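You operate a simulated robot arm through the tools that you are given. There is no shell and no other tool. Be economical: measure what you need, move in short steps, check, and stop when the job is done.

Carry out the task below with a simulated two-armed robot. There is one attempt and no reset: what you move stays moved.

Task
Carry the white basin with both arms and set it on the right half of the bench.

The check looks at the end state, three seconds after you hand in, the way a careful person would. Anything else that was tipped, shoved, dropped, spilled or broken makes it a failure.

Robot
Two 7-joint arms with two-finger parallel grippers on one trunk, on a base that drives. Base frame: it is fixed to the floor where the robot stands at the start and does not move with it; the origin is under the middle of the robot, x ahead of it, y to its left, z up. Readings come in m, degrees, newtons and seconds.
The left shoulder is at the start at [0.071, 0.156, 1.005], the right one opposite. Places, roughly: right half of the bench [-1.5, 2.8, 0.8]. Payload 3.91 kg a hand.
Tool frame (each hand has its own): the origin (TCP) lies between the finger pads and is the grasp point; the fingertips stand 0.03 m ahead of it; z points along the fingers, y is the line along which they close. Largest opening 0.11 m; finger width 0.02, thickness 0.01; the body of the gripper, 0.048 by 0.112 m, starts 0.055 m behind the TCP.
Orientation is that of the tool frame in the base frame, as [roll, pitch, yaw] about the fixed x, y, z axes, in that order (R = Rz(yaw) Ry(pitch) Rx(roll)). With the fingers straight down and closing along the base's y, the tool's x points along the base's -x, its y along +y and its z along -z.

Tools
- The arms move only by the tool drive_tool. It takes "left_rows", "right_rows" or both (then of equal length, played together; a hand with none holds still); each is a list of rows, each an object of numbers (a shift or turn left out is 0, a gripper value left out holds the last): "tx", "ty", "tz": the shift along the tool's x, y, z in units of 100 mm (1.0 is 100 mm); "wx", "wy", "wz": the turn, a rotation vector about the tool's x, y, z in units of 120 degrees (1.0 is 120 degrees); "gripper": the finger opening in m, from 0 to 0.11. In form: [{"tx": .., "ty": .., "tz": .., "wx": .., "wy": .., "wz": .., "gripper": ..}, ...]. A call has 1 to 20 rows; each row is the pose to reach, as a shift and turn from the pose commanded when the call began, along the tool's axes at that moment. A call with a number of a shift or a turn outside -1 to 1 is refused whole. Rows are played at 5 a second. More than 0.05 m and 8.6 degrees between two rows, or a gripper value outside its range, and nothing of the call is played. Where a pose cannot be reached the arm comes as near as it can. A force on the tool above 40 N (or 10 N above the force at the start of the call, whichever is more), or a blocked arm, ends the call early, and 0.2 s more pass. The fingers move at their own pace (about 0.108 m/s each) and stop on an object; they squeeze with about 29 N. The grip force told is the motor's: it shows also when the fingers shut on nothing. Time passes only in rows, and 0.2 s behind the last, so rows that repeat a pose let the fingers close. It gives the time, the measured TCP pose, the force on the tool (base axes), the opening and the grip force at its end, in the units of the frame above (readings bear some noise), with the torque about the TCP (base axes, N m) and any sound that the robot's microphone picked up.
- Cameras (640 x 400 px; columns grow to the right, rows downward): "scene" is now at [0.1428, 0.003, 1.2422]; the picture's right is [0.06, -1.00, 0.00], its down [-0.49, -0.03, -0.87] and it looks along [0.87, 0.05, -0.49] (base axes); focal length 224 px, centre (320, 200). "left" rides on the left gripper at [0.072, -0.017, -0.103] in its tool frame; the picture's right is [0.23, 0.97, 0.00], its down [-0.76, 0.18, -0.62] and it looks along [-0.61, 0.14, 0.78] (tool axes); focal length 222 px, centre (320, 200). "right" rides on the right gripper at [0.072, 0.017, -0.103] in its tool frame; the picture's right is [-0.23, 0.97, 0.00], its down [-0.76, -0.18, -0.62] and it looks along [-0.61, -0.14, 0.78] (tool axes); focal length 222 px, centre (320, 200). There is no depth. A picture from a camera that has moved, and an enlarged one, comes with that camera's place and axes in the base frame and with its lens.
- grab_frame(camera): a new picture of that camera. The clock stands still meanwhile.
- move_column(by): slides the trunk up (or, below 0, down) by that many m; the arms and the scene camera ride with it, the base frame stays. It gives what a move gives, with no picture.
- steer(legs): drives the robot by 1 to 6 legs, each [ahead, left, turn to the left] in m, m and degrees, along the robot's own axes; the way and the turn of a leg run together, so that a leg with both is an arc; at most 1.5 m and 180 degrees a leg. The arms and the cameras ride along, it lands a little off, and it stops where it bumps. It gives what a move gives.
- aim_head(pan, tilt): turns the head with the scene camera to pan (to the left, within 86 degrees either way) and tilt (down, from -29 to 69), counted from straight ahead of the robot. It gives what a move gives.
- zoom(camera, box): a new picture of the part [left, top, right, bottom] of that camera's present view, enlarged. The clock stands still meanwhile.
- finish_job(): hands the job in; it is judged then, once.

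Go step by step. Nothing tells you exact positions but the pictures and the camera data: compare them with the known pose of the tool, close in by small moves and look again before you grip or let go. The budget is 120 turns and 108 pictures, counting those below and the enlarged ones. Unless the task says otherwise, let go and move clear before handing in, and close with one line.

The tools are called after "Request:" as a command line: name --argument value ..., lists and objects as JSON in quotes. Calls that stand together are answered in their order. drive_tool: Moves the arms, as the interface text tells. Its arguments: {"type":"object","properties":{"left_rows":{"type":"array"},"right_rows":{"type":"array"}},"required":[]} The other tools are called the same way: move_column (by) slides the trunk up or down; steer (legs) drives the base; aim_head (pan, tilt) turns the head that bears the scene camera; grab_frame (camera) takes a picture; zoom (camera, box) takes an enlarged picture of a part of a camera's view; finish_job () hands the job in.

At the start:

```text
time: 0.0
left_tcp_pos: [0.7476, 0.4273, 1.111]
left_orientation: [180.0, 0.0, 179.9]
left_contact_force: [-0.4, 0.6, -0.6]
left_wrist_torque: [0.01, -0.03, 0.01]
left_opening: 0.1101
left_gripper_force: 0.0
right_tcp_pos: [0.6522, -0.2099, 1.1648]
right_orientation: [180.0, 0.0, -180.0]
right_contact_force: [0.3, 0.3, -0.2]
right_wrist_torque: [0.0, 0.01, -0.04]
right_opening: 0.1101
right_gripper_force: 0.0
trunk travel left (down, up): [-0.45, 0.49]
robot x, y, heading: [-0.0025, 0.002, -0.0]
head pan, tilt: [3.2, 29.4]
```

scene: 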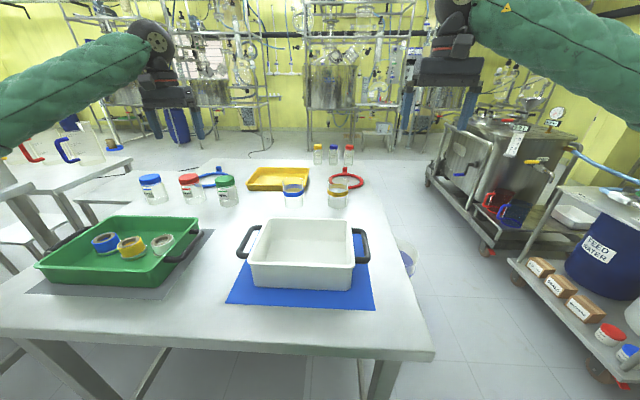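
right: 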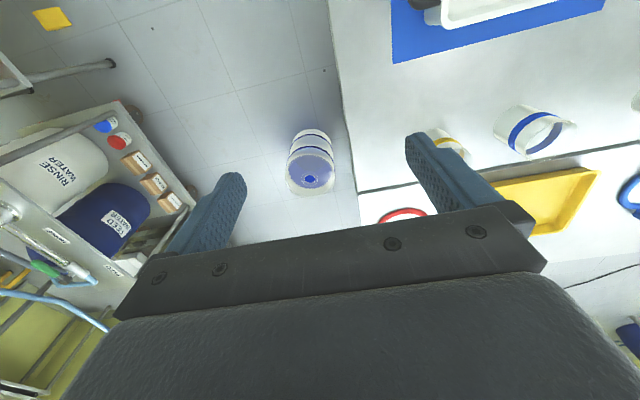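
left: 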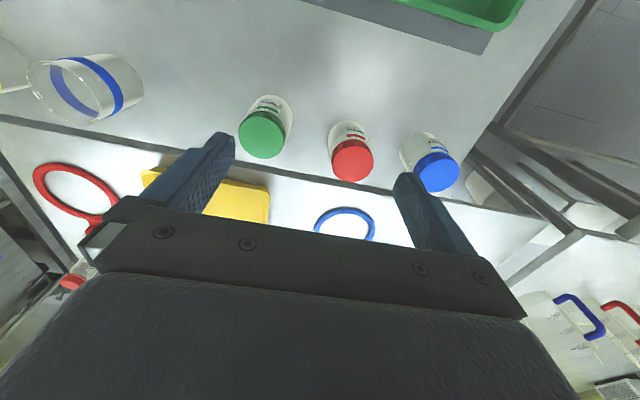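

The white basin with two black side handles is on a blue mat right ahead of the robot. I take a closer look at it, and turn the head to the left to see the bench.

Request:
zoom --camera "scene" --box '[220, 160, 400, 320]'

Request:
aim_head --pan 86 --tilt 20

Request:
grab_frame --camera "scene"

```text
2.50 times, centred on (310, 240) of scene
camera zoom: at [0.1428, 0.003, 1.2422], right [0.06, -1.0, 0.0], down [-0.49, -0.03, -0.87], along [0.87, 0.05, -0.49], focal length 560 px, centre (345, 100)
```

zoom: 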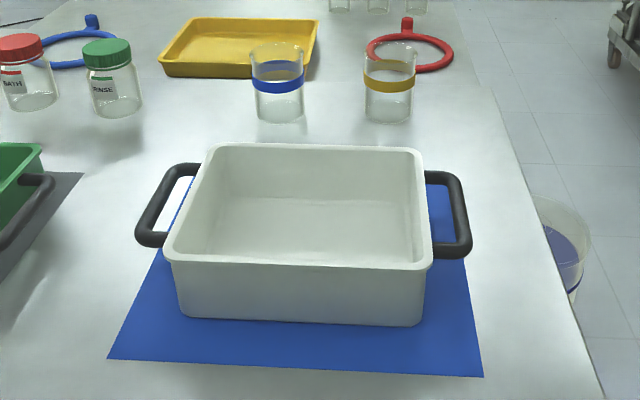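

```text
time: 1.6
left_tcp_pos: [0.7463, 0.4285, 1.1121]
left_orientation: [180.0, 0.0, 180.0]
left_contact_force: [0.4, 0.7, -0.3]
left_wrist_torque: [0.03, -0.01, 0.01]
left_opening: 0.1099
left_gripper_force: 0.1
right_tcp_pos: [0.6516, -0.2081, 1.1644]
right_orientation: [180.0, 0.0, 179.9]
right_contact_force: [-0.7, -0.4, 0.1]
right_wrist_torque: [0.03, 0.01, 0.01]
right_opening: 0.11
right_gripper_force: 0.1
trunk travel left (down, up): [-0.45, 0.49]
robot x, y, heading: [-0.0005, 0.0005, -0.0]
head pan, tilt: [85.9, 20.0]
```

```text
103 pictures are left
camera scene: at [0.059, 0.0909, 1.2574], right [1.0, -0.07, 0.0], down [-0.03, -0.34, -0.94], along [0.07, 0.94, -0.34], focal length 224 px, centre (320, 200)
```

scene: 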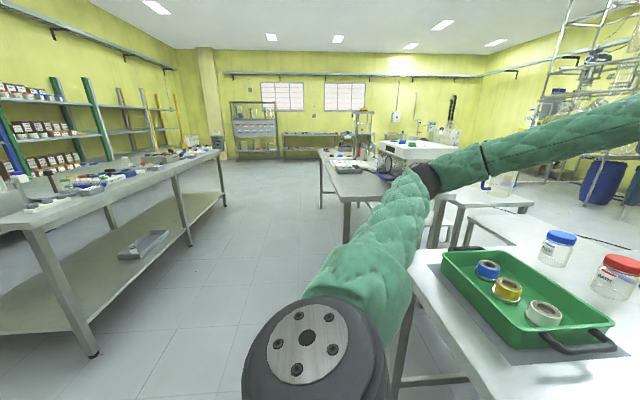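

The bench runs along y at the left, with its front edge near x = -1.05. The tabletop ahead is near z = 0.85 and the basin is centred around (0.52, 0.06). I centre the robot on the basin and back off a little, then look again.

Request:
steer --legs '[[-0.1, 0.06, 0]]'

Request:
aim_head --pan 0 --tilt 45

Request:
grab_frame --camera "scene"

Request:
grab_frame --camera "right"

Request:
grab_frame --camera "left"

```text
time: 2.8
left_tcp_pos: [0.6446, 0.4894, 1.1116]
left_orientation: [-179.9, 0.0, -179.8]
left_contact_force: [0.6, 0.8, 1.0]
left_wrist_torque: [-0.01, -0.04, 0.02]
left_opening: 0.1101
left_gripper_force: 0.0
right_tcp_pos: [0.5486, -0.1483, 1.1655]
right_orientation: [180.0, 0.1, 180.0]
right_contact_force: [-0.5, -0.9, 0.0]
right_wrist_torque: [0.0, -0.05, 0.02]
right_opening: 0.1101
right_gripper_force: 0.1
trunk travel left (down, up): [-0.45, 0.49]
robot x, y, heading: [-0.0996, 0.0622, 0.1]
head pan, tilt: [85.9, 20.0]
```

```text
time: 4.4
left_tcp_pos: [0.6458, 0.4896, 1.1123]
left_orientation: [-180.0, 0.0, -179.9]
left_contact_force: [-0.3, -0.7, 0.4]
left_wrist_torque: [-0.02, -0.02, 0.03]
left_opening: 0.1101
left_gripper_force: 0.0
right_tcp_pos: [0.5508, -0.1485, 1.1651]
right_orientation: [-180.0, 0.0, -180.0]
right_contact_force: [-1.1, -0.3, -0.1]
right_wrist_torque: [-0.01, -0.03, 0.01]
right_opening: 0.1097
right_gripper_force: 0.1
trunk travel left (down, up): [-0.45, 0.49]
robot x, y, heading: [-0.1021, 0.0599, -0.3]
head pan, tilt: [0.0, 45.0]
```

```text
102 pictures are left
camera scene: at [0.0325, 0.0584, 1.2187], right [0.0, -1.0, 0.0], down [-0.71, 0.0, -0.71], along [0.71, 0.0, -0.71], focal length 224 px, centre (320, 200)
```

scene: 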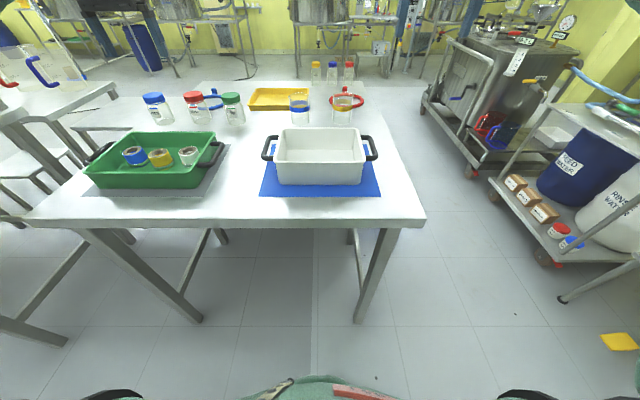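

```text
101 pictures are left
camera right: at [0.4778, -0.1326, 1.2676], right [0.23, 0.97, 0.0], down [0.76, -0.18, 0.62], along [0.61, -0.14, -0.78], focal length 222 px, centre (320, 200)
```

right: 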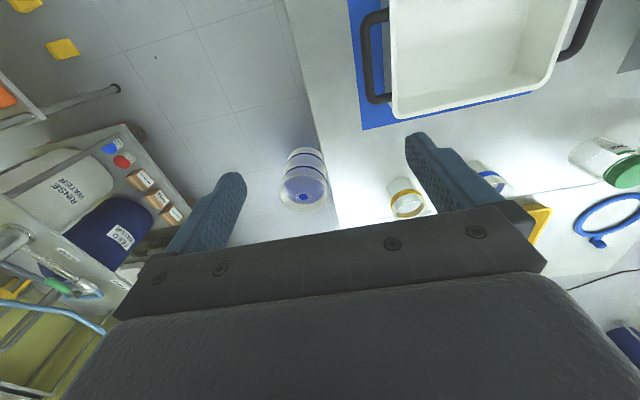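

```text
100 pictures are left
camera left: at [0.5733, 0.4713, 1.2143], right [-0.23, 0.97, 0.0], down [0.76, 0.18, 0.62], along [0.61, 0.14, -0.78], focal length 222 px, centre (320, 200)
```

left: 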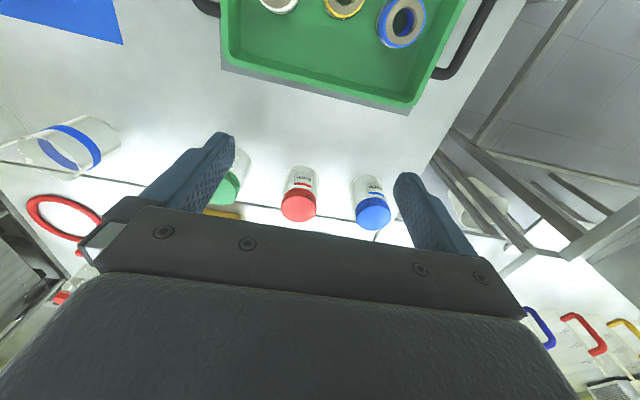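

Triangulating puts the right handle bar near (0.54, -0.073, 0.90), and by symmetry the left one near (0.53, 0.19). I bring both hands over the handles in stages.

Request:
drive_tool --left_rows '[{"tx": 0.3, "ty": -0.33}, {"tx": 0.6, "ty": -0.66}, {"tx": 0.9, "ty": -1.0}]' --right_rows '[{"ty": 0.25, "tz": 0.3}, {"ty": 0.5, "tz": 0.6}, {"tx": 0.1, "ty": 0.75, "tz": 1.0}]'

Request:
drive_tool --left_rows '[{"ty": -0.33, "tz": 0.1}, {"ty": -0.66, "tz": 0.2}, {"ty": -1.0, "tz": 0.3}]'

Request:
drive_tool --left_rows '[{"ty": -0.33, "tz": 0.1}, {"ty": -0.66, "tz": 0.2}, {"tx": 0.1, "ty": -0.99, "tz": 0.3}, {"tx": 0.1, "ty": -0.99, "tz": 0.3}]'

Request:
grab_frame --camera "right"

Request:
grab_frame --camera "left"

Request:
zoom --camera "scene" --box '[240, 80, 400, 210]'

```text
time: 5.2
left_tcp_pos: [0.5555, 0.3881, 1.1121]
left_orientation: [-179.9, -0.1, -179.9]
left_contact_force: [-0.5, -0.3, -0.7]
left_wrist_torque: [0.01, 0.03, 0.0]
left_opening: 0.1101
left_gripper_force: 0.0
right_tcp_pos: [0.5409, -0.0731, 1.0634]
right_orientation: [179.9, -0.1, 180.0]
right_contact_force: [-0.6, -0.4, 0.3]
right_wrist_torque: [-0.04, -0.01, 0.0]
right_opening: 0.1102
right_gripper_force: 0.0
trunk travel left (down, up): [-0.45, 0.49]
robot x, y, heading: [-0.1007, 0.0586, -0.1]
head pan, tilt: [0.0, 45.0]
```

```text
time: 6.0
left_tcp_pos: [0.5568, 0.2894, 1.0819]
left_orientation: [-179.9, -0.1, -179.9]
left_contact_force: [-0.4, -0.7, 0.3]
left_wrist_torque: [0.03, -0.03, 0.02]
left_opening: 0.1099
left_gripper_force: 0.0
right_tcp_pos: [0.5418, -0.0737, 1.0629]
right_orientation: [179.9, -0.1, -179.9]
right_contact_force: [0.1, 0.0, -0.1]
right_wrist_torque: [0.02, 0.0, -0.02]
right_opening: 0.1101
right_gripper_force: 0.0
trunk travel left (down, up): [-0.45, 0.49]
robot x, y, heading: [-0.0996, 0.0596, 0.0]
head pan, tilt: [0.0, 45.0]
```

```text
time: 7.0
left_tcp_pos: [0.5445, 0.1889, 1.0514]
left_orientation: [-179.9, 0.0, -179.9]
left_contact_force: [-0.2, -0.4, 0.7]
left_wrist_torque: [-0.01, -0.03, -0.01]
left_opening: 0.11
left_gripper_force: 0.1
right_tcp_pos: [0.5408, -0.0721, 1.065]
right_orientation: [179.9, 0.0, -180.0]
right_contact_force: [-0.2, 0.9, 0.3]
right_wrist_torque: [-0.01, 0.01, 0.0]
right_opening: 0.1099
right_gripper_force: 0.1
trunk travel left (down, up): [-0.45, 0.49]
robot x, y, heading: [-0.1011, 0.0614, -0.1]
head pan, tilt: [0.0, 45.0]
```

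```text
99 pictures are left
camera right: at [0.4684, -0.0567, 1.1675], right [0.23, 0.97, 0.0], down [0.76, -0.18, 0.62], along [0.61, -0.14, -0.78], focal length 222 px, centre (320, 200)
```

right: 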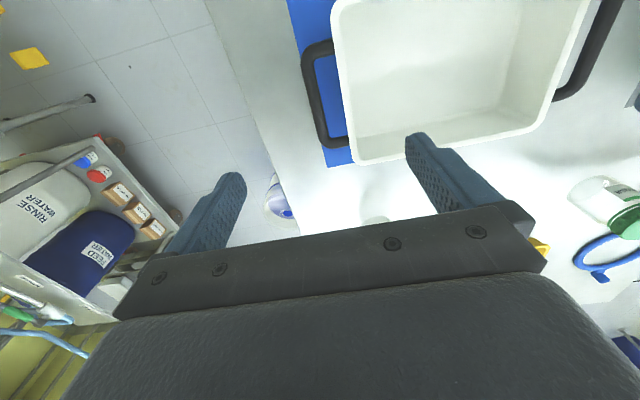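

```text
98 pictures are left
camera left: at [0.4726, 0.1725, 1.1547], right [-0.23, 0.97, 0.0], down [0.76, 0.18, 0.62], along [0.61, 0.14, -0.78], focal length 222 px, centre (320, 200)
```

left: 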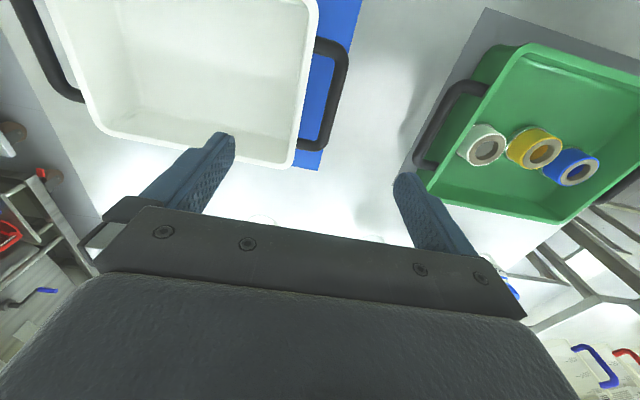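

```text
3.08 times, centred on (320, 145) of scene
camera zoom: at [0.0321, 0.059, 1.2187], right [0.0, -1.0, 0.0], down [-0.71, 0.0, -0.71], along [0.71, 0.0, -0.71], focal length 689 px, centre (320, 369)
```

zoom: 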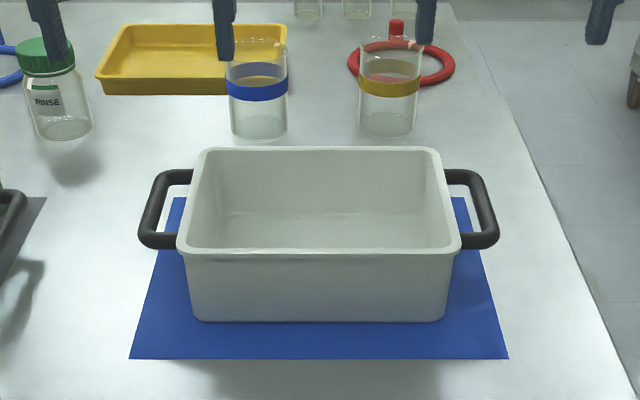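

Both bars are now measured at about x 0.523, y -0.076 (right) and 0.198 (left), z 0.915, with no noticeable yaw. The gap between bar and wall is about 19 mm. I narrow the fingers and come lower to check the alignment.

Request:
drive_tool --left_rows '[{"tx": 0.1, "ty": 0.05, "tz": 0.25, "gripper": 0.034}, {"tx": 0.21, "ty": 0.09, "tz": 0.51}, {"tx": 0.21, "ty": 0.09, "tz": 0.51}, {"tx": 0.21, "ty": 0.09, "tz": 0.51}]' --right_rows '[{"tx": 0.1, "ty": -0.02, "tz": 0.32, "gripper": 0.034}, {"tx": 0.18, "ty": -0.04, "tz": 0.64}, {"tx": 0.18, "ty": -0.04, "tz": 0.64}, {"tx": 0.18, "ty": -0.04, "tz": 0.64}]'

Request:
grab_frame --camera "right"

Request:
grab_frame --camera "left"

Request:
zoom --camera "scene" --box '[240, 80, 400, 210]'

```text
time: 8.0
left_tcp_pos: [0.5241, 0.1987, 1.0002]
left_orientation: [179.9, 0.0, -179.9]
left_contact_force: [0.7, -0.3, 0.0]
left_wrist_torque: [0.03, 0.02, -0.01]
left_opening: 0.0338
left_gripper_force: 0.0
right_tcp_pos: [0.5233, -0.0777, 1.0002]
right_orientation: [180.0, 0.0, -179.9]
right_contact_force: [0.9, 0.6, -0.6]
right_wrist_torque: [0.0, 0.04, 0.03]
right_opening: 0.0339
right_gripper_force: 0.0
trunk travel left (down, up): [-0.45, 0.49]
robot x, y, heading: [-0.0992, 0.0603, 0.1]
head pan, tilt: [0.0, 45.0]
```

```text
96 pictures are left
camera right: at [0.4504, -0.0611, 1.1037], right [0.23, 0.97, 0.0], down [0.76, -0.18, 0.62], along [0.61, -0.14, -0.78], focal length 222 px, centre (320, 200)
```

right: 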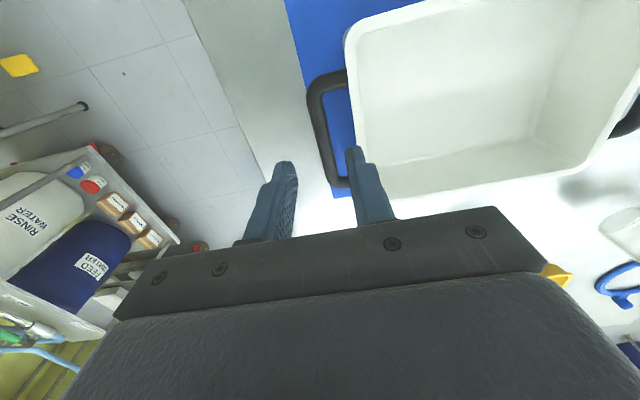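

```text
95 pictures are left
camera left: at [0.4522, 0.1813, 1.1029], right [-0.23, 0.97, 0.0], down [0.76, 0.18, 0.62], along [0.61, 0.14, -0.78], focal length 222 px, centre (320, 200)
```

left: 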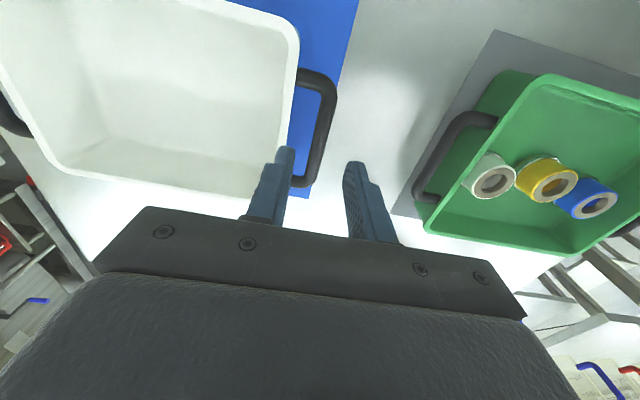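

```text
3.08 times, centred on (320, 145) of scene
camera zoom: at [0.0326, 0.0582, 1.2186], right [0.0, -1.0, 0.0], down [-0.71, 0.0, -0.71], along [0.71, 0.0, -0.71], focal length 689 px, centre (320, 369)
```

zoom: 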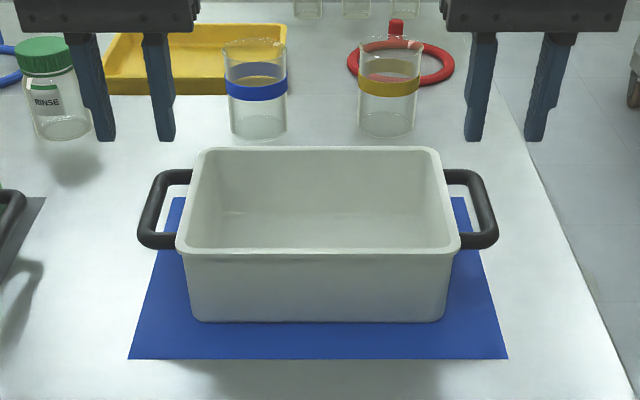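

The hands line up with the bars to within a few millimetres. I narrow the opening to 26 mm and go down until the fingertips are just above the bars.

Request:
drive_tool --left_rows '[{"tx": -0.02, "tz": 0.2, "gripper": 0.026}, {"tx": -0.02, "tz": 0.4}, {"tx": -0.02, "tz": 0.4}]' --right_rows '[{"tx": -0.02, "tz": 0.2, "gripper": 0.026}, {"tx": -0.02, "tz": 0.4}, {"tx": -0.02, "tz": 0.4}]'

Request:
zoom --camera "right" --box '[240, 80, 400, 240]'

Request:
zoom --camera "left" --box '[240, 80, 400, 240]'

Request:
zoom --camera "scene" --box '[240, 80, 400, 210]'

```text
time: 8.8
left_tcp_pos: [0.5257, 0.1987, 0.9597]
left_orientation: [180.0, 0.0, -179.9]
left_contact_force: [0.1, -0.3, 0.7]
left_wrist_torque: [0.0, 0.01, 0.05]
left_opening: 0.0261
left_gripper_force: 0.1
right_tcp_pos: [0.5243, -0.0775, 0.961]
right_orientation: [-179.9, 0.0, 180.0]
right_contact_force: [-1.3, 0.1, 0.2]
right_wrist_torque: [-0.01, -0.02, 0.03]
right_opening: 0.0259
right_gripper_force: 0.0
trunk travel left (down, up): [-0.45, 0.49]
robot x, y, heading: [-0.1012, 0.0576, 0.2]
head pan, tilt: [0.0, 45.0]
```

```text
2.50 times, centred on (320, 160) of right
camera zoom: at [0.452, -0.0614, 1.0643], right [0.23, 0.97, 0.0], down [0.76, -0.18, 0.62], along [0.61, -0.14, -0.78], focal length 555 px, centre (320, 300)
```

zoom: 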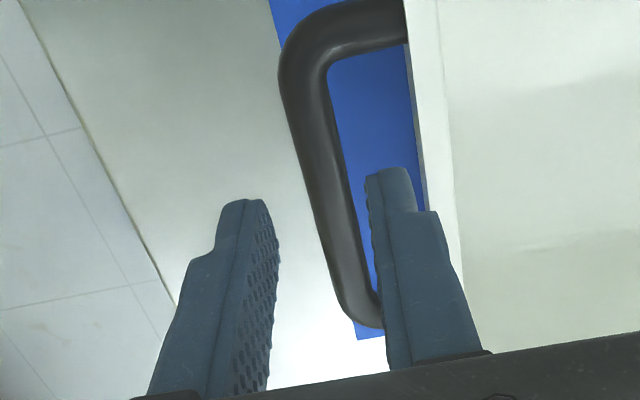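

```text
2.50 times, centred on (320, 160) of left
camera zoom: at [0.4539, 0.1809, 1.0635], right [-0.23, 0.97, 0.0], down [0.76, 0.18, 0.62], along [0.61, 0.14, -0.78], focal length 555 px, centre (320, 300)
```

zoom: 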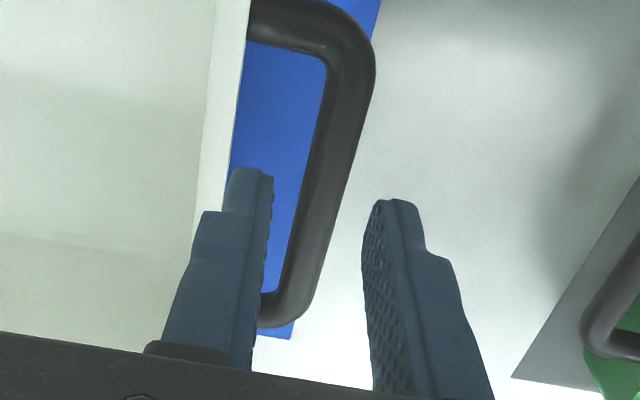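

```text
3.08 times, centred on (320, 145) of scene
camera zoom: at [0.0324, 0.0583, 1.2187], right [0.0, -1.0, 0.0], down [-0.71, 0.0, -0.71], along [0.71, 0.0, -0.71], focal length 689 px, centre (320, 369)
```

zoom: 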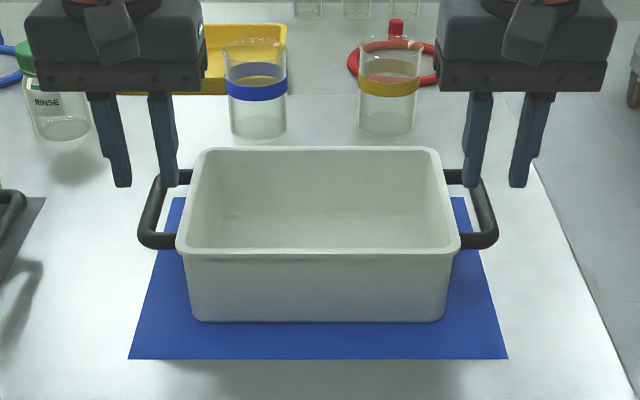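

The bars sit 1–2 mm to +y of the finger centres and the inner fingers point into the gaps. I shift both hands by 1 mm and lower them around the bars.

Request:
drive_tool --left_rows '[{"ty": 0.015, "tz": 0.1}, {"ty": 0.015, "tz": 0.2}, {"ty": 0.015, "tz": 0.3}, {"ty": 0.015, "tz": 0.43}]' --right_rows '[{"ty": 0.015, "tz": 0.1}, {"ty": 0.015, "tz": 0.2}, {"ty": 0.015, "tz": 0.3}, {"ty": 0.015, "tz": 0.44}]'

Request:
zoom --camera "right" --box '[240, 80, 400, 240]'

Request:
zoom --camera "left" --box '[240, 80, 400, 240]'

Request:
zoom --camera "scene" --box '[240, 80, 400, 210]'

```text
time: 9.8
left_tcp_pos: [0.5215, 0.2004, 0.9302]
left_orientation: [179.9, 0.9, -179.6]
left_contact_force: [-0.3, 0.1, -0.3]
left_wrist_torque: [-0.04, -0.02, 0.0]
left_opening: 0.0261
left_gripper_force: 0.0
right_tcp_pos: [0.5185, -0.0783, 0.9243]
right_orientation: [179.8, 0.4, -179.8]
right_contact_force: [-0.2, 1.2, 0.5]
right_wrist_torque: [0.02, 0.01, 0.0]
right_opening: 0.0258
right_gripper_force: 0.0
trunk travel left (down, up): [-0.45, 0.49]
robot x, y, heading: [-0.1043, 0.0589, 0.0]
head pan, tilt: [0.0, 45.0]
```

```text
2.50 times, centred on (320, 160) of right
camera zoom: at [0.4447, -0.0631, 1.0267], right [0.22, 0.97, 0.01], down [0.76, -0.18, 0.63], along [0.61, -0.14, -0.78], focal length 555 px, centre (320, 300)
```

zoom: 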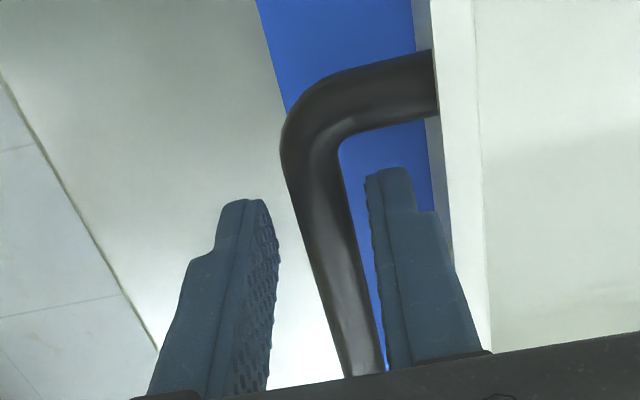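

```text
2.50 times, centred on (320, 160) of left
camera zoom: at [0.447, 0.1811, 1.0328], right [-0.23, 0.97, 0.0], down [0.75, 0.18, 0.64], along [0.62, 0.15, -0.77], focal length 555 px, centre (320, 300)
```

zoom: 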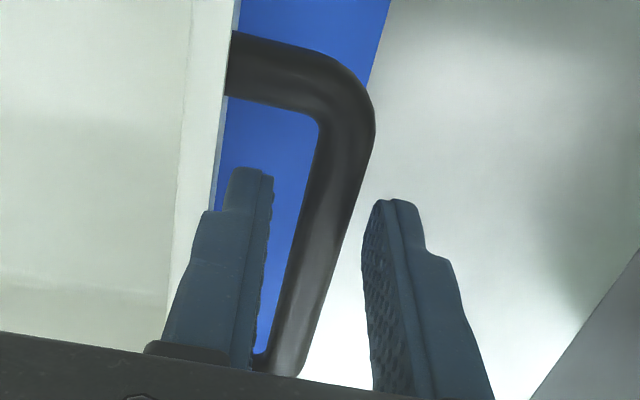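

```text
3.08 times, centred on (320, 145) of scene
camera zoom: at [0.0239, 0.0536, 1.223], right [0.0, -1.0, 0.0], down [-0.7, 0.0, -0.71], along [0.71, 0.01, -0.7], focal length 689 px, centre (320, 369)
```

zoom: 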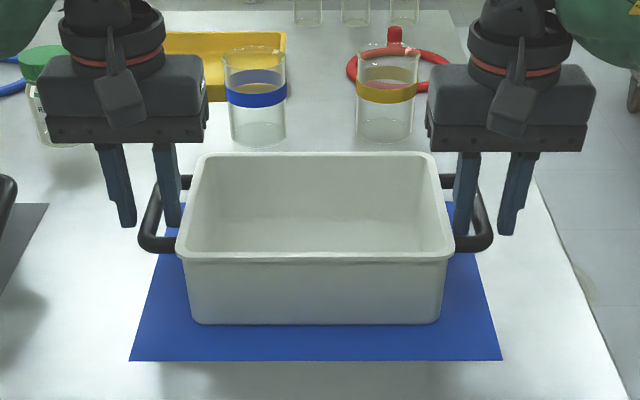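

Something is off: the left hand stopped about 14 mm short and the robot itself leaned back slightly, with no force at the wrists. I suspect an elbow or the body touching the table, so I look before going on.

Request:
grab_frame --camera "scene"

Request:
drive_tool --left_rows '[{"tz": -0.2}, {"tz": -0.4}, {"tz": -0.4}]' --right_rows '[{"tz": -0.2}, {"tz": -0.4}, {"tz": -0.4}]'

Request:
aim_head --pan 0 --tilt 69

Request:
grab_frame --camera "scene"

```text
87 pictures are left
camera scene: at [0.0239, 0.0536, 1.223], right [0.0, -1.0, 0.0], down [-0.7, 0.0, -0.71], along [0.71, 0.01, -0.7], focal length 224 px, centre (320, 200)
```

scene: 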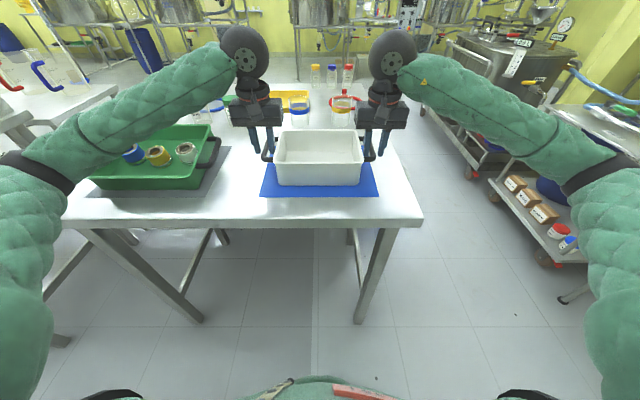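

```text
time: 10.6
left_tcp_pos: [0.5271, 0.1986, 0.9546]
left_orientation: [-180.0, -0.2, 179.8]
left_contact_force: [-0.3, -0.3, -0.7]
left_wrist_torque: [-0.02, 0.01, 0.02]
left_opening: 0.0259
left_gripper_force: 0.2
right_tcp_pos: [0.5236, -0.0773, 0.9549]
right_orientation: [-180.0, 0.1, -180.0]
right_contact_force: [-0.3, 0.0, 0.4]
right_wrist_torque: [0.02, -0.02, 0.01]
right_opening: 0.026
right_gripper_force: 0.1
trunk travel left (down, up): [-0.45, 0.49]
robot x, y, heading: [-0.0963, 0.06, -0.0]
head pan, tilt: [0.0, 45.0]
```

```text
time: 11.5
left_tcp_pos: [0.5266, 0.2012, 0.9577]
left_orientation: [180.0, -0.1, -179.9]
left_contact_force: [0.1, 0.0, -1.2]
left_wrist_torque: [0.03, 0.01, 0.01]
left_opening: 0.0261
left_gripper_force: 0.0
right_tcp_pos: [0.5241, -0.0759, 0.9582]
right_orientation: [-180.0, 0.0, -180.0]
right_contact_force: [-0.4, -0.5, -0.5]
right_wrist_torque: [0.03, -0.01, 0.02]
right_opening: 0.0261
right_gripper_force: 0.0
trunk travel left (down, up): [-0.45, 0.49]
robot x, y, heading: [-0.1039, 0.063, -0.2]
head pan, tilt: [0.0, 68.8]
```

```text
86 pictures are left
camera scene: at [0.0072, 0.0583, 1.1898], right [0.0, -1.0, 0.0], down [-0.93, 0.0, -0.36], along [0.36, 0.0, -0.93], focal length 224 px, centre (320, 200)
```

scene: 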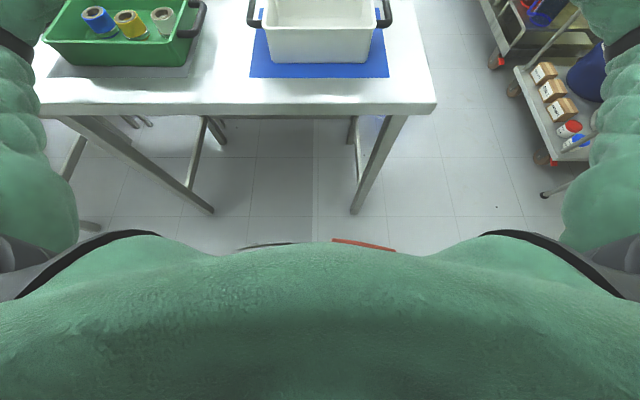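

The left forearm ran low over the green tray, so that is the likely contact. I raise the trunk by 0.25 m so the arms come down from above, then check the tray.

Request:
move_column --by 0.25

Request:
aim_head --pan 0 --tilt 45

Request:
grab_frame --camera "scene"

```text
time: 14.1
left_tcp_pos: [0.527, 0.2004, 1.2076]
left_orientation: [179.9, -0.1, -179.9]
left_contact_force: [0.4, 0.7, -0.7]
left_wrist_torque: [-0.01, 0.01, 0.0]
left_opening: 0.0258
left_gripper_force: 0.1
right_tcp_pos: [0.5249, -0.0754, 1.2064]
right_orientation: [-180.0, -0.1, -180.0]
right_contact_force: [-0.1, 0.4, -0.4]
right_wrist_torque: [0.0, 0.0, 0.02]
right_opening: 0.0259
right_gripper_force: 0.1
trunk travel left (down, up): [-0.7, 0.24]
robot x, y, heading: [-0.0999, 0.0599, 0.1]
head pan, tilt: [0.0, 68.8]
```

```text
time: 14.9
left_tcp_pos: [0.5252, 0.1998, 1.2075]
left_orientation: [179.9, 0.0, -179.9]
left_contact_force: [0.1, 0.8, 0.8]
left_wrist_torque: [0.01, 0.02, 0.02]
left_opening: 0.0258
left_gripper_force: 0.0
right_tcp_pos: [0.5252, -0.0756, 1.2073]
right_orientation: [-180.0, 0.0, 179.9]
right_contact_force: [0.3, -0.7, -0.1]
right_wrist_torque: [0.02, 0.01, 0.0]
right_opening: 0.0259
right_gripper_force: 0.1
trunk travel left (down, up): [-0.7, 0.24]
robot x, y, heading: [-0.1015, 0.0584, -0.1]
head pan, tilt: [0.0, 45.0]
```

```text
85 pictures are left
camera scene: at [0.0325, 0.0583, 1.4686], right [0.0, -1.0, 0.0], down [-0.71, 0.0, -0.71], along [0.71, 0.0, -0.71], focal length 224 px, centre (320, 200)
```

scene: 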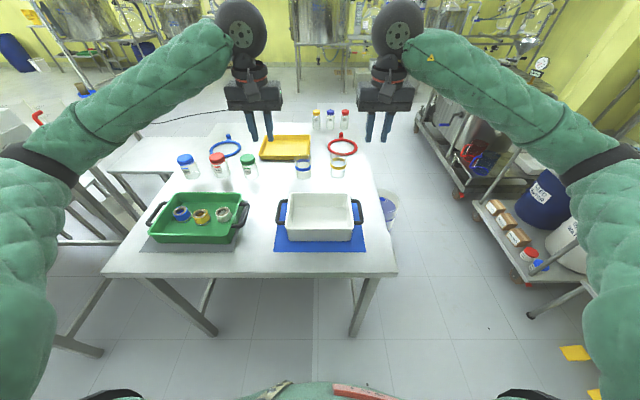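

The tray looks undisturbed. I lower the hands again with the trunk high, watching the forearms.

Request:
drive_tool --left_rows '[{"tz": 0.35}, {"tz": 0.7}, {"tz": 1.0}]' --right_rows '[{"tz": 0.35}, {"tz": 0.7}, {"tz": 1.0}]'

Request:
drive_tool --left_rows '[{"tz": 0.35}, {"tz": 0.7}, {"tz": 1.0}, {"tz": 1.0}]' --right_rows '[{"tz": 0.35}, {"tz": 0.7}, {"tz": 1.0}, {"tz": 1.0}]'

Request:
grab_frame --camera "scene"

```text
time: 15.7
left_tcp_pos: [0.5276, 0.1996, 1.1081]
left_orientation: [-180.0, 0.0, -179.9]
left_contact_force: [-0.7, -0.8, -1.0]
left_wrist_torque: [0.01, -0.03, -0.01]
left_opening: 0.0258
left_gripper_force: 0.0
right_tcp_pos: [0.5256, -0.0757, 1.1052]
right_orientation: [-179.9, -0.1, -180.0]
right_contact_force: [0.7, 0.4, -0.1]
right_wrist_torque: [-0.01, 0.01, 0.01]
right_opening: 0.0257
right_gripper_force: 0.0
trunk travel left (down, up): [-0.7, 0.24]
robot x, y, heading: [-0.1019, 0.0636, 0.1]
head pan, tilt: [0.0, 45.0]
```

```text
time: 16.7
left_tcp_pos: [0.5276, 0.1992, 1.0089]
left_orientation: [-180.0, -0.1, 180.0]
left_contact_force: [0.2, 0.2, -0.1]
left_wrist_torque: [-0.02, 0.03, 0.04]
left_opening: 0.0259
left_gripper_force: 0.0
right_tcp_pos: [0.5247, -0.0767, 1.0058]
right_orientation: [180.0, -0.1, 180.0]
right_contact_force: [-0.2, 0.3, -0.3]
right_wrist_torque: [-0.02, 0.03, 0.03]
right_opening: 0.0261
right_gripper_force: 0.1
trunk travel left (down, up): [-0.7, 0.24]
robot x, y, heading: [-0.0989, 0.0588, 0.0]
head pan, tilt: [0.0, 45.0]
```

```text
84 pictures are left
camera scene: at [0.0323, 0.0582, 1.4687], right [0.0, -1.0, 0.0], down [-0.71, 0.0, -0.71], along [0.71, 0.0, -0.71], focal length 224 px, centre (320, 200)
```

scene: 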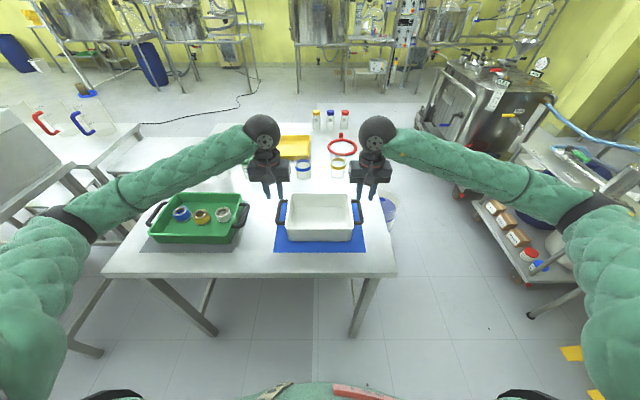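

The forearms now run well above the tray and jars. I go down to just above the bars and check again.

Request:
drive_tool --left_rows '[{"tz": 0.25}, {"tz": 0.5}, {"tz": 0.5}]' --right_rows '[{"tz": 0.25}, {"tz": 0.47}, {"tz": 0.47}]'

Request:
grab_frame --camera "scene"

Request:
zoom --camera "right" --box '[240, 80, 400, 240]'

Request:
zoom --camera "left" --box '[240, 80, 400, 240]'

```text
time: 17.5
left_tcp_pos: [0.5277, 0.2007, 0.9578]
left_orientation: [179.9, 0.0, 180.0]
left_contact_force: [-0.4, 0.4, 0.5]
left_wrist_torque: [-0.02, 0.0, 0.0]
left_opening: 0.0259
left_gripper_force: 0.0
right_tcp_pos: [0.5242, -0.0766, 0.9588]
right_orientation: [180.0, 0.0, 179.9]
right_contact_force: [0.4, -0.1, -0.1]
right_wrist_torque: [0.0, -0.03, 0.0]
right_opening: 0.0263
right_gripper_force: 0.0
trunk travel left (down, up): [-0.7, 0.24]
robot x, y, heading: [-0.1038, 0.0605, 0.1]
head pan, tilt: [0.0, 45.0]
```

```text
83 pictures are left
camera scene: at [0.0324, 0.0582, 1.4687], right [0.0, -1.0, 0.0], down [-0.71, 0.0, -0.71], along [0.71, 0.0, -0.71], focal length 224 px, centre (320, 200)
```

scene: 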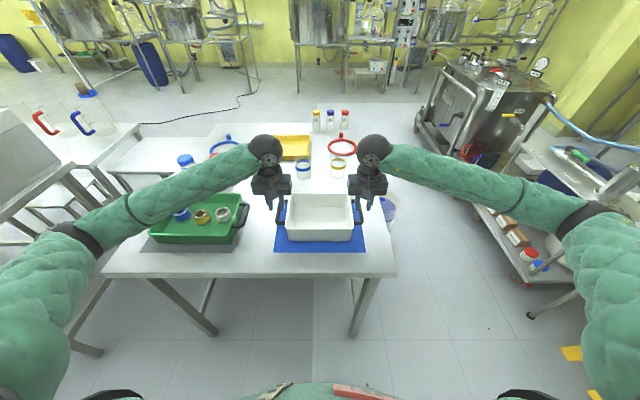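

```text
2.50 times, centred on (320, 160) of right
camera zoom: at [0.4516, -0.0604, 1.0623], right [0.23, 0.97, 0.0], down [0.76, -0.18, 0.62], along [0.61, -0.14, -0.78], focal length 555 px, centre (320, 300)
```

zoom: 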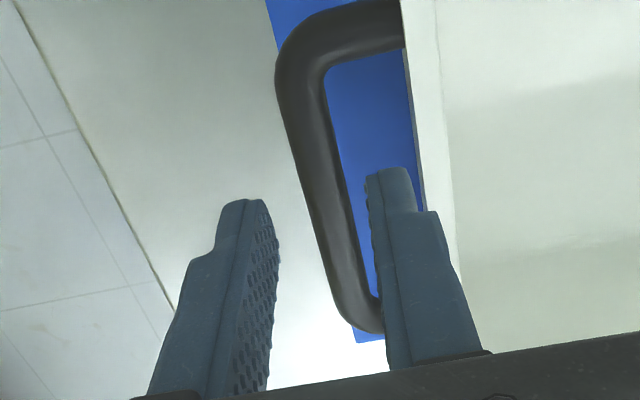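

```text
2.50 times, centred on (320, 160) of left
camera zoom: at [0.4545, 0.183, 1.0606], right [-0.23, 0.97, 0.0], down [0.76, 0.18, 0.62], along [0.61, 0.14, -0.78], focal length 555 px, centre (320, 300)
```

zoom: 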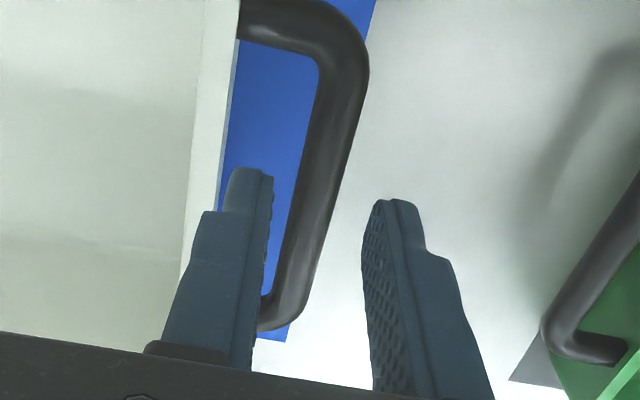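

Both hands are lined up over the bars. I lower the fingers around them now.

Request:
drive_tool --left_rows '[{"tz": 0.1}, {"tz": 0.2}, {"tz": 0.3}, {"tz": 0.4}, {"tz": 0.4}]' --right_rows '[{"tz": 0.1}, {"tz": 0.2}, {"tz": 0.3}, {"tz": 0.41}, {"tz": 0.41}]'

Request:
zoom --camera "right" --box '[240, 80, 400, 240]'

Request:
zoom --camera "left" --box '[240, 80, 400, 240]'

Request:
grab_frame --camera "scene"

```text
time: 18.7
left_tcp_pos: [0.5265, 0.2007, 0.9177]
left_orientation: [180.0, 0.0, -179.9]
left_contact_force: [0.6, -0.2, 0.0]
left_wrist_torque: [0.0, 0.01, -0.01]
left_opening: 0.0261
left_gripper_force: 0.1
right_tcp_pos: [0.5245, -0.0764, 0.9197]
right_orientation: [179.9, 0.0, 180.0]
right_contact_force: [1.2, -0.5, -0.8]
right_wrist_torque: [0.0, -0.01, -0.02]
right_opening: 0.0258
right_gripper_force: 0.1
trunk travel left (down, up): [-0.7, 0.24]
robot x, y, heading: [-0.0984, 0.0614, 0.1]
head pan, tilt: [0.0, 45.0]
```

```text
2.50 times, centred on (320, 160) of right
camera zoom: at [0.4513, -0.0603, 1.0219], right [0.23, 0.97, 0.0], down [0.76, -0.18, 0.62], along [0.61, -0.14, -0.78], focal length 555 px, centre (320, 300)
```

zoom: 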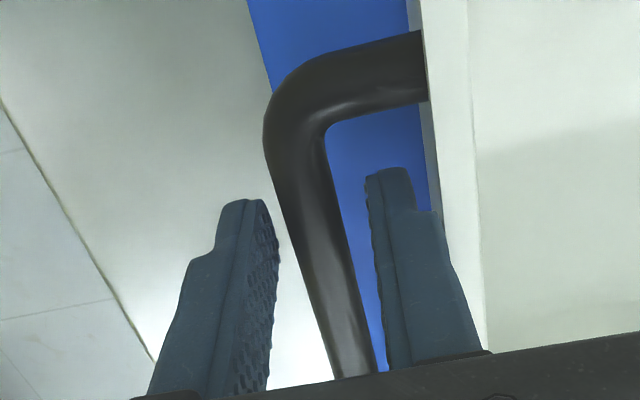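

```text
2.50 times, centred on (320, 160) of left
camera zoom: at [0.4541, 0.1828, 1.0207], right [-0.23, 0.97, 0.0], down [0.76, 0.18, 0.62], along [0.61, 0.14, -0.78], focal length 555 px, centre (320, 300)
```

zoom: 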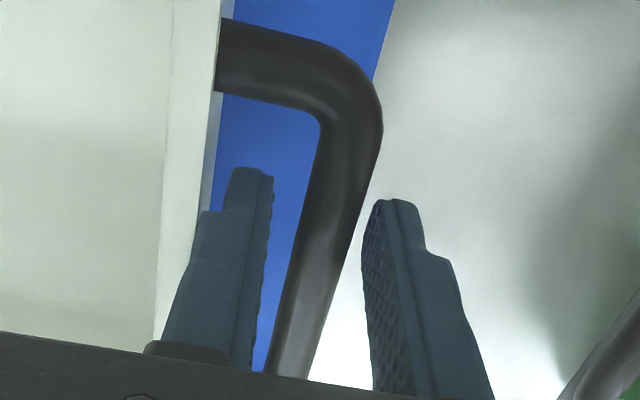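

```text
78 pictures are left
camera scene: at [0.0324, 0.0583, 1.4687], right [0.0, -1.0, 0.0], down [-0.71, 0.0, -0.71], along [0.71, 0.0, -0.71], focal length 224 px, centre (320, 200)
```

scene: 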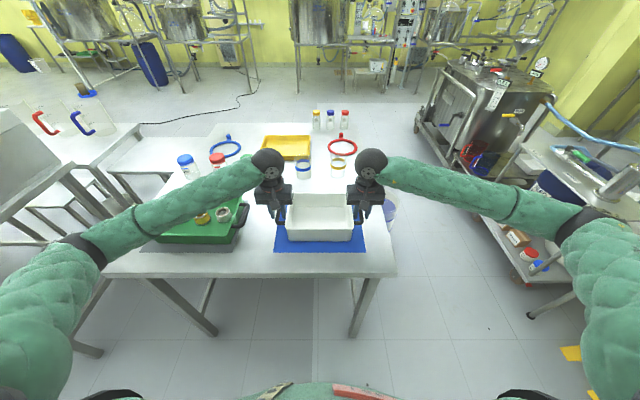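

Each bar is between its fingers and no forces show. I close both grippers.

Request:
drive_tool --left_rows '[{"gripper": 0.018}, {"gripper": 0.012}, {"gripper": 0.0}, {"gripper": 0.0}, {"gripper": 0.0}]' --right_rows '[{"gripper": 0.018}, {"gripper": 0.012}, {"gripper": 0.0}, {"gripper": 0.0}, {"gripper": 0.0}]'

```text
time: 19.9
left_tcp_pos: [0.5263, 0.202, 0.918]
left_orientation: [180.0, 0.0, -179.8]
left_contact_force: [0.5, -0.3, -0.6]
left_wrist_torque: [0.04, 0.01, -0.32]
left_opening: 0.0135
left_gripper_force: 29.0
right_tcp_pos: [0.5237, -0.0761, 0.919]
right_orientation: [180.0, 0.0, -180.0]
right_contact_force: [-0.2, -0.8, 1.1]
right_wrist_torque: [-0.03, 0.0, 0.36]
right_opening: 0.0132
right_gripper_force: 28.7
trunk travel left (down, up): [-0.7, 0.24]
robot x, y, heading: [-0.0994, 0.0603, 0.1]
head pan, tilt: [0.0, 45.0]
```

Both grippers hold a 13 mm bar. I lift a little with the trunk so both hands rise together.

Request:
move_column --by 0.05

Request:
grab_frame --camera "scene"

```text
time: 20.9
left_tcp_pos: [0.5269, 0.2006, 0.9672]
left_orientation: [-180.0, -0.1, -179.8]
left_contact_force: [-0.2, -0.2, -1.7]
left_wrist_torque: [0.0, -0.01, -0.31]
left_opening: 0.013
left_gripper_force: 28.5
right_tcp_pos: [0.5239, -0.0767, 0.9689]
right_orientation: [-180.0, 0.0, -180.0]
right_contact_force: [0.1, -0.3, -2.2]
right_wrist_torque: [-0.02, 0.04, 0.35]
right_opening: 0.0136
right_gripper_force: 29.3
trunk travel left (down, up): [-0.75, 0.19]
robot x, y, heading: [-0.102, 0.0637, -0.0]
head pan, tilt: [0.0, 45.0]
```

```text
77 pictures are left
camera scene: at [0.0331, 0.0583, 1.5185], right [0.0, -1.0, 0.0], down [-0.71, 0.0, -0.71], along [0.71, 0.0, -0.71], focal length 224 px, centre (320, 200)
```

scene: 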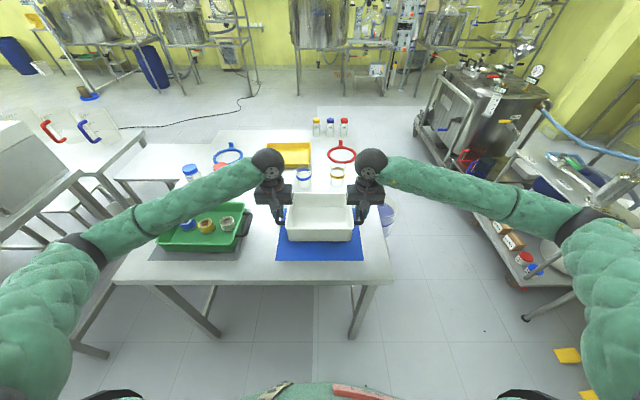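

The basin came up level and weighs only about 4 N. I raise it another 0.1 m and look to both sides before backing away.

Request:
move_column --by 0.1

Request:
aim_head --pan 86 --tilt 30

Request:
grab_frame --camera "scene"

Request:
aim_head --pan -86 --tilt 30

Request:
grab_frame --camera "scene"

```text
time: 22.2
left_tcp_pos: [0.5269, 0.2003, 1.0678]
left_orientation: [180.0, -0.1, -179.8]
left_contact_force: [0.0, 0.2, -1.4]
left_wrist_torque: [0.0, 0.05, -0.34]
left_opening: 0.0131
left_gripper_force: 28.7
right_tcp_pos: [0.5239, -0.0755, 1.0697]
right_orientation: [-180.0, -0.1, 180.0]
right_contact_force: [-0.1, 0.3, -1.2]
right_wrist_torque: [0.01, 0.01, 0.39]
right_opening: 0.0134
right_gripper_force: 28.8
trunk travel left (down, up): [-0.85, 0.09]
robot x, y, heading: [-0.1021, 0.0582, -0.0]
head pan, tilt: [0.0, 45.0]
```

```text
time: 23.8
left_tcp_pos: [0.5258, 0.201, 1.0674]
left_orientation: [-179.9, -0.1, -179.9]
left_contact_force: [-0.1, -0.8, -0.2]
left_wrist_torque: [0.0, -0.02, -0.32]
left_opening: 0.0131
left_gripper_force: 28.9
right_tcp_pos: [0.5246, -0.0757, 1.0696]
right_orientation: [180.0, 0.0, 180.0]
right_contact_force: [0.4, -0.3, -1.0]
right_wrist_torque: [0.01, 0.07, 0.38]
right_opening: 0.0135
right_gripper_force: 29.3
trunk travel left (down, up): [-0.85, 0.09]
robot x, y, heading: [-0.1006, 0.0593, -0.0]
head pan, tilt: [85.9, 30.0]
```

```text
76 pictures are left
camera scene: at [-0.042, 0.1484, 1.6413], right [1.0, -0.07, 0.0], down [-0.04, -0.5, -0.87], along [0.06, 0.86, -0.5], focal length 224 px, centre (320, 200)
```

scene: 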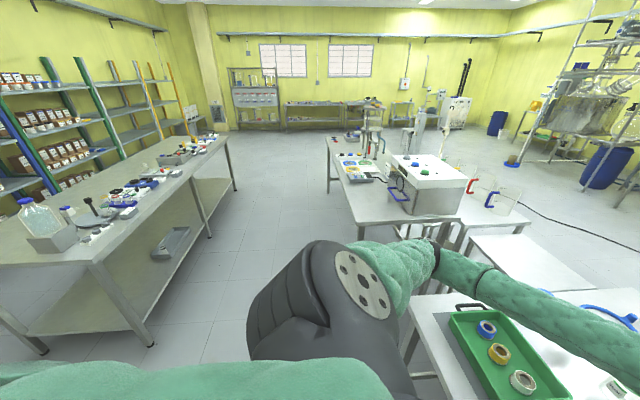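

```text
time: 26.4
left_tcp_pos: [0.5267, 0.2004, 1.0674]
left_orientation: [-179.9, 0.0, -179.9]
left_contact_force: [0.4, 0.5, -1.7]
left_wrist_torque: [-0.01, 0.01, -0.37]
left_opening: 0.0133
left_gripper_force: 29.0
right_tcp_pos: [0.524, -0.0751, 1.0688]
right_orientation: [180.0, 0.0, -179.9]
right_contact_force: [0.2, 0.7, -1.0]
right_wrist_torque: [0.01, 0.04, 0.36]
right_opening: 0.0135
right_gripper_force: 29.4
trunk travel left (down, up): [-0.85, 0.09]
robot x, y, heading: [-0.1006, 0.0587, 0.3]
head pan, tilt: [-85.9, 30.0]
```

```text
75 pictures are left
camera scene: at [-0.042, -0.032, 1.6413], right [-1.0, -0.07, 0.0], down [-0.04, 0.5, -0.87], along [0.06, -0.86, -0.5], focal length 224 px, centre (320, 200)
```

scene: 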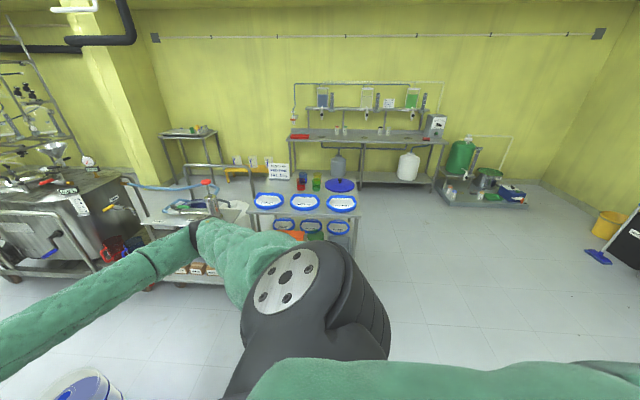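

The floor behind is clear, the corridor beside the bench runs from about x = -1.05 to 0.27, and the bench's right half is its far half (y above about 2.2). I back away, then turn left to face the bench.

Request:
steer --legs '[[-0.28, 0, 0], [0, 0, 90]]'

Request:
aim_head --pan 0 --tilt 35

Request:
grab_frame --camera "scene"

```text
time: 32.2
left_tcp_pos: [-0.5244, 0.6882, 1.0686]
left_orientation: [179.9, 0.1, -89.7]
left_contact_force: [-0.8, -0.3, -1.6]
left_wrist_torque: [-0.05, 0.0, -0.35]
left_opening: 0.0131
left_gripper_force: 29.0
right_tcp_pos: [-0.2483, 0.6857, 1.0693]
right_orientation: [180.0, 0.1, -90.0]
right_contact_force: [0.5, -0.3, -1.1]
right_wrist_torque: [0.03, -0.02, 0.33]
right_opening: 0.0135
right_gripper_force: 28.5
trunk travel left (down, up): [-0.85, 0.09]
robot x, y, heading: [-0.3841, 0.0605, 90.4]
head pan, tilt: [-85.9, 30.0]
```

```text
time: 33.8
left_tcp_pos: [-0.5247, 0.6872, 1.0687]
left_orientation: [-180.0, 0.0, -89.7]
left_contact_force: [1.3, -0.1, -1.2]
left_wrist_torque: [-0.05, -0.02, -0.3]
left_opening: 0.0133
left_gripper_force: 29.3
right_tcp_pos: [-0.2481, 0.6849, 1.0687]
right_orientation: [180.0, -0.1, -89.8]
right_contact_force: [-0.5, -0.2, -0.5]
right_wrist_torque: [0.01, 0.01, 0.37]
right_opening: 0.0135
right_gripper_force: 28.7
trunk travel left (down, up): [-0.85, 0.09]
robot x, y, heading: [-0.378, 0.06, 90.1]
head pan, tilt: [0.0, 35.0]
```

```text
74 pictures are left
camera scene: at [-0.3806, 0.1969, 1.6335], right [1.0, 0.0, 0.0], down [0.0, -0.57, -0.82], along [0.0, 0.82, -0.57], focal length 224 px, centre (320, 200)
```

scene: 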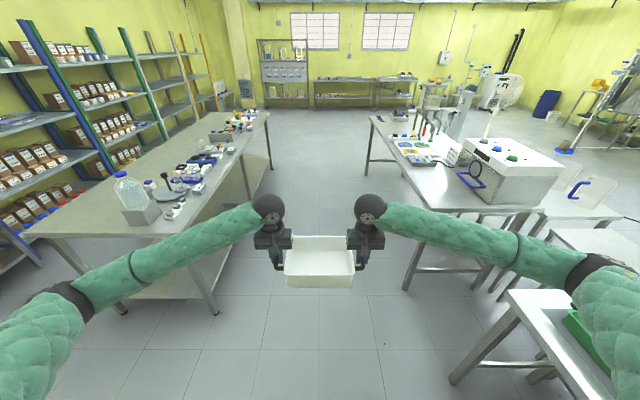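

The basin is held level, and the corridor ahead is clear for the arms. I drive ahead alongside the bench and then look left at its far half.

Request:
steer --legs '[[1.3, 0, 0], [0.9, 0, 0]]'

Request:
aim_head --pan 70 --tilt 35

Request:
grab_frame --camera "scene"

```text
time: 44.7
left_tcp_pos: [-0.5066, 2.9097, 1.0667]
left_orientation: [-179.9, 0.0, -90.7]
left_contact_force: [0.7, 0.4, -0.9]
left_wrist_torque: [0.01, -0.01, -0.28]
left_opening: 0.0135
left_gripper_force: 28.8
right_tcp_pos: [-0.2309, 2.9037, 1.0693]
right_orientation: [-180.0, 0.0, -90.5]
right_contact_force: [-1.5, 0.1, -0.8]
right_wrist_torque: [-0.04, 0.01, 0.37]
right_opening: 0.0133
right_gripper_force: 28.8
trunk travel left (down, up): [-0.85, 0.09]
robot x, y, heading: [-0.3741, 2.2772, 89.6]
head pan, tilt: [0.0, 35.0]
```

```text
time: 46.1
left_tcp_pos: [-0.5082, 2.9099, 1.0672]
left_orientation: [-180.0, 0.1, -90.5]
left_contact_force: [0.9, 1.4, -1.1]
left_wrist_torque: [-0.05, -0.02, -0.34]
left_opening: 0.0134
left_gripper_force: 29.4
right_tcp_pos: [-0.2315, 2.9038, 1.07]
right_orientation: [-180.0, 0.0, -90.5]
right_contact_force: [-1.1, 0.2, -0.4]
right_wrist_torque: [0.0, 0.0, 0.35]
right_opening: 0.0135
right_gripper_force: 29.4
trunk travel left (down, up): [-0.85, 0.09]
robot x, y, heading: [-0.3735, 2.2809, 89.4]
head pan, tilt: [70.0, 35.0]
```

```text
73 pictures are left
camera scene: at [-0.4548, 2.3599, 1.6335], right [0.35, 0.94, 0.0], down [0.54, -0.2, -0.82], along [-0.77, 0.29, -0.57], focal length 224 px, centre (320, 200)
```

scene: 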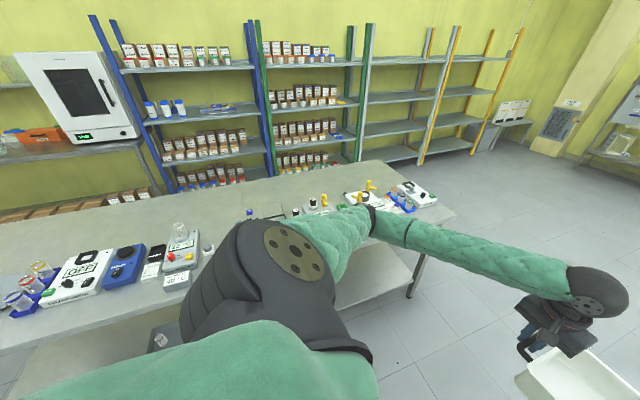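

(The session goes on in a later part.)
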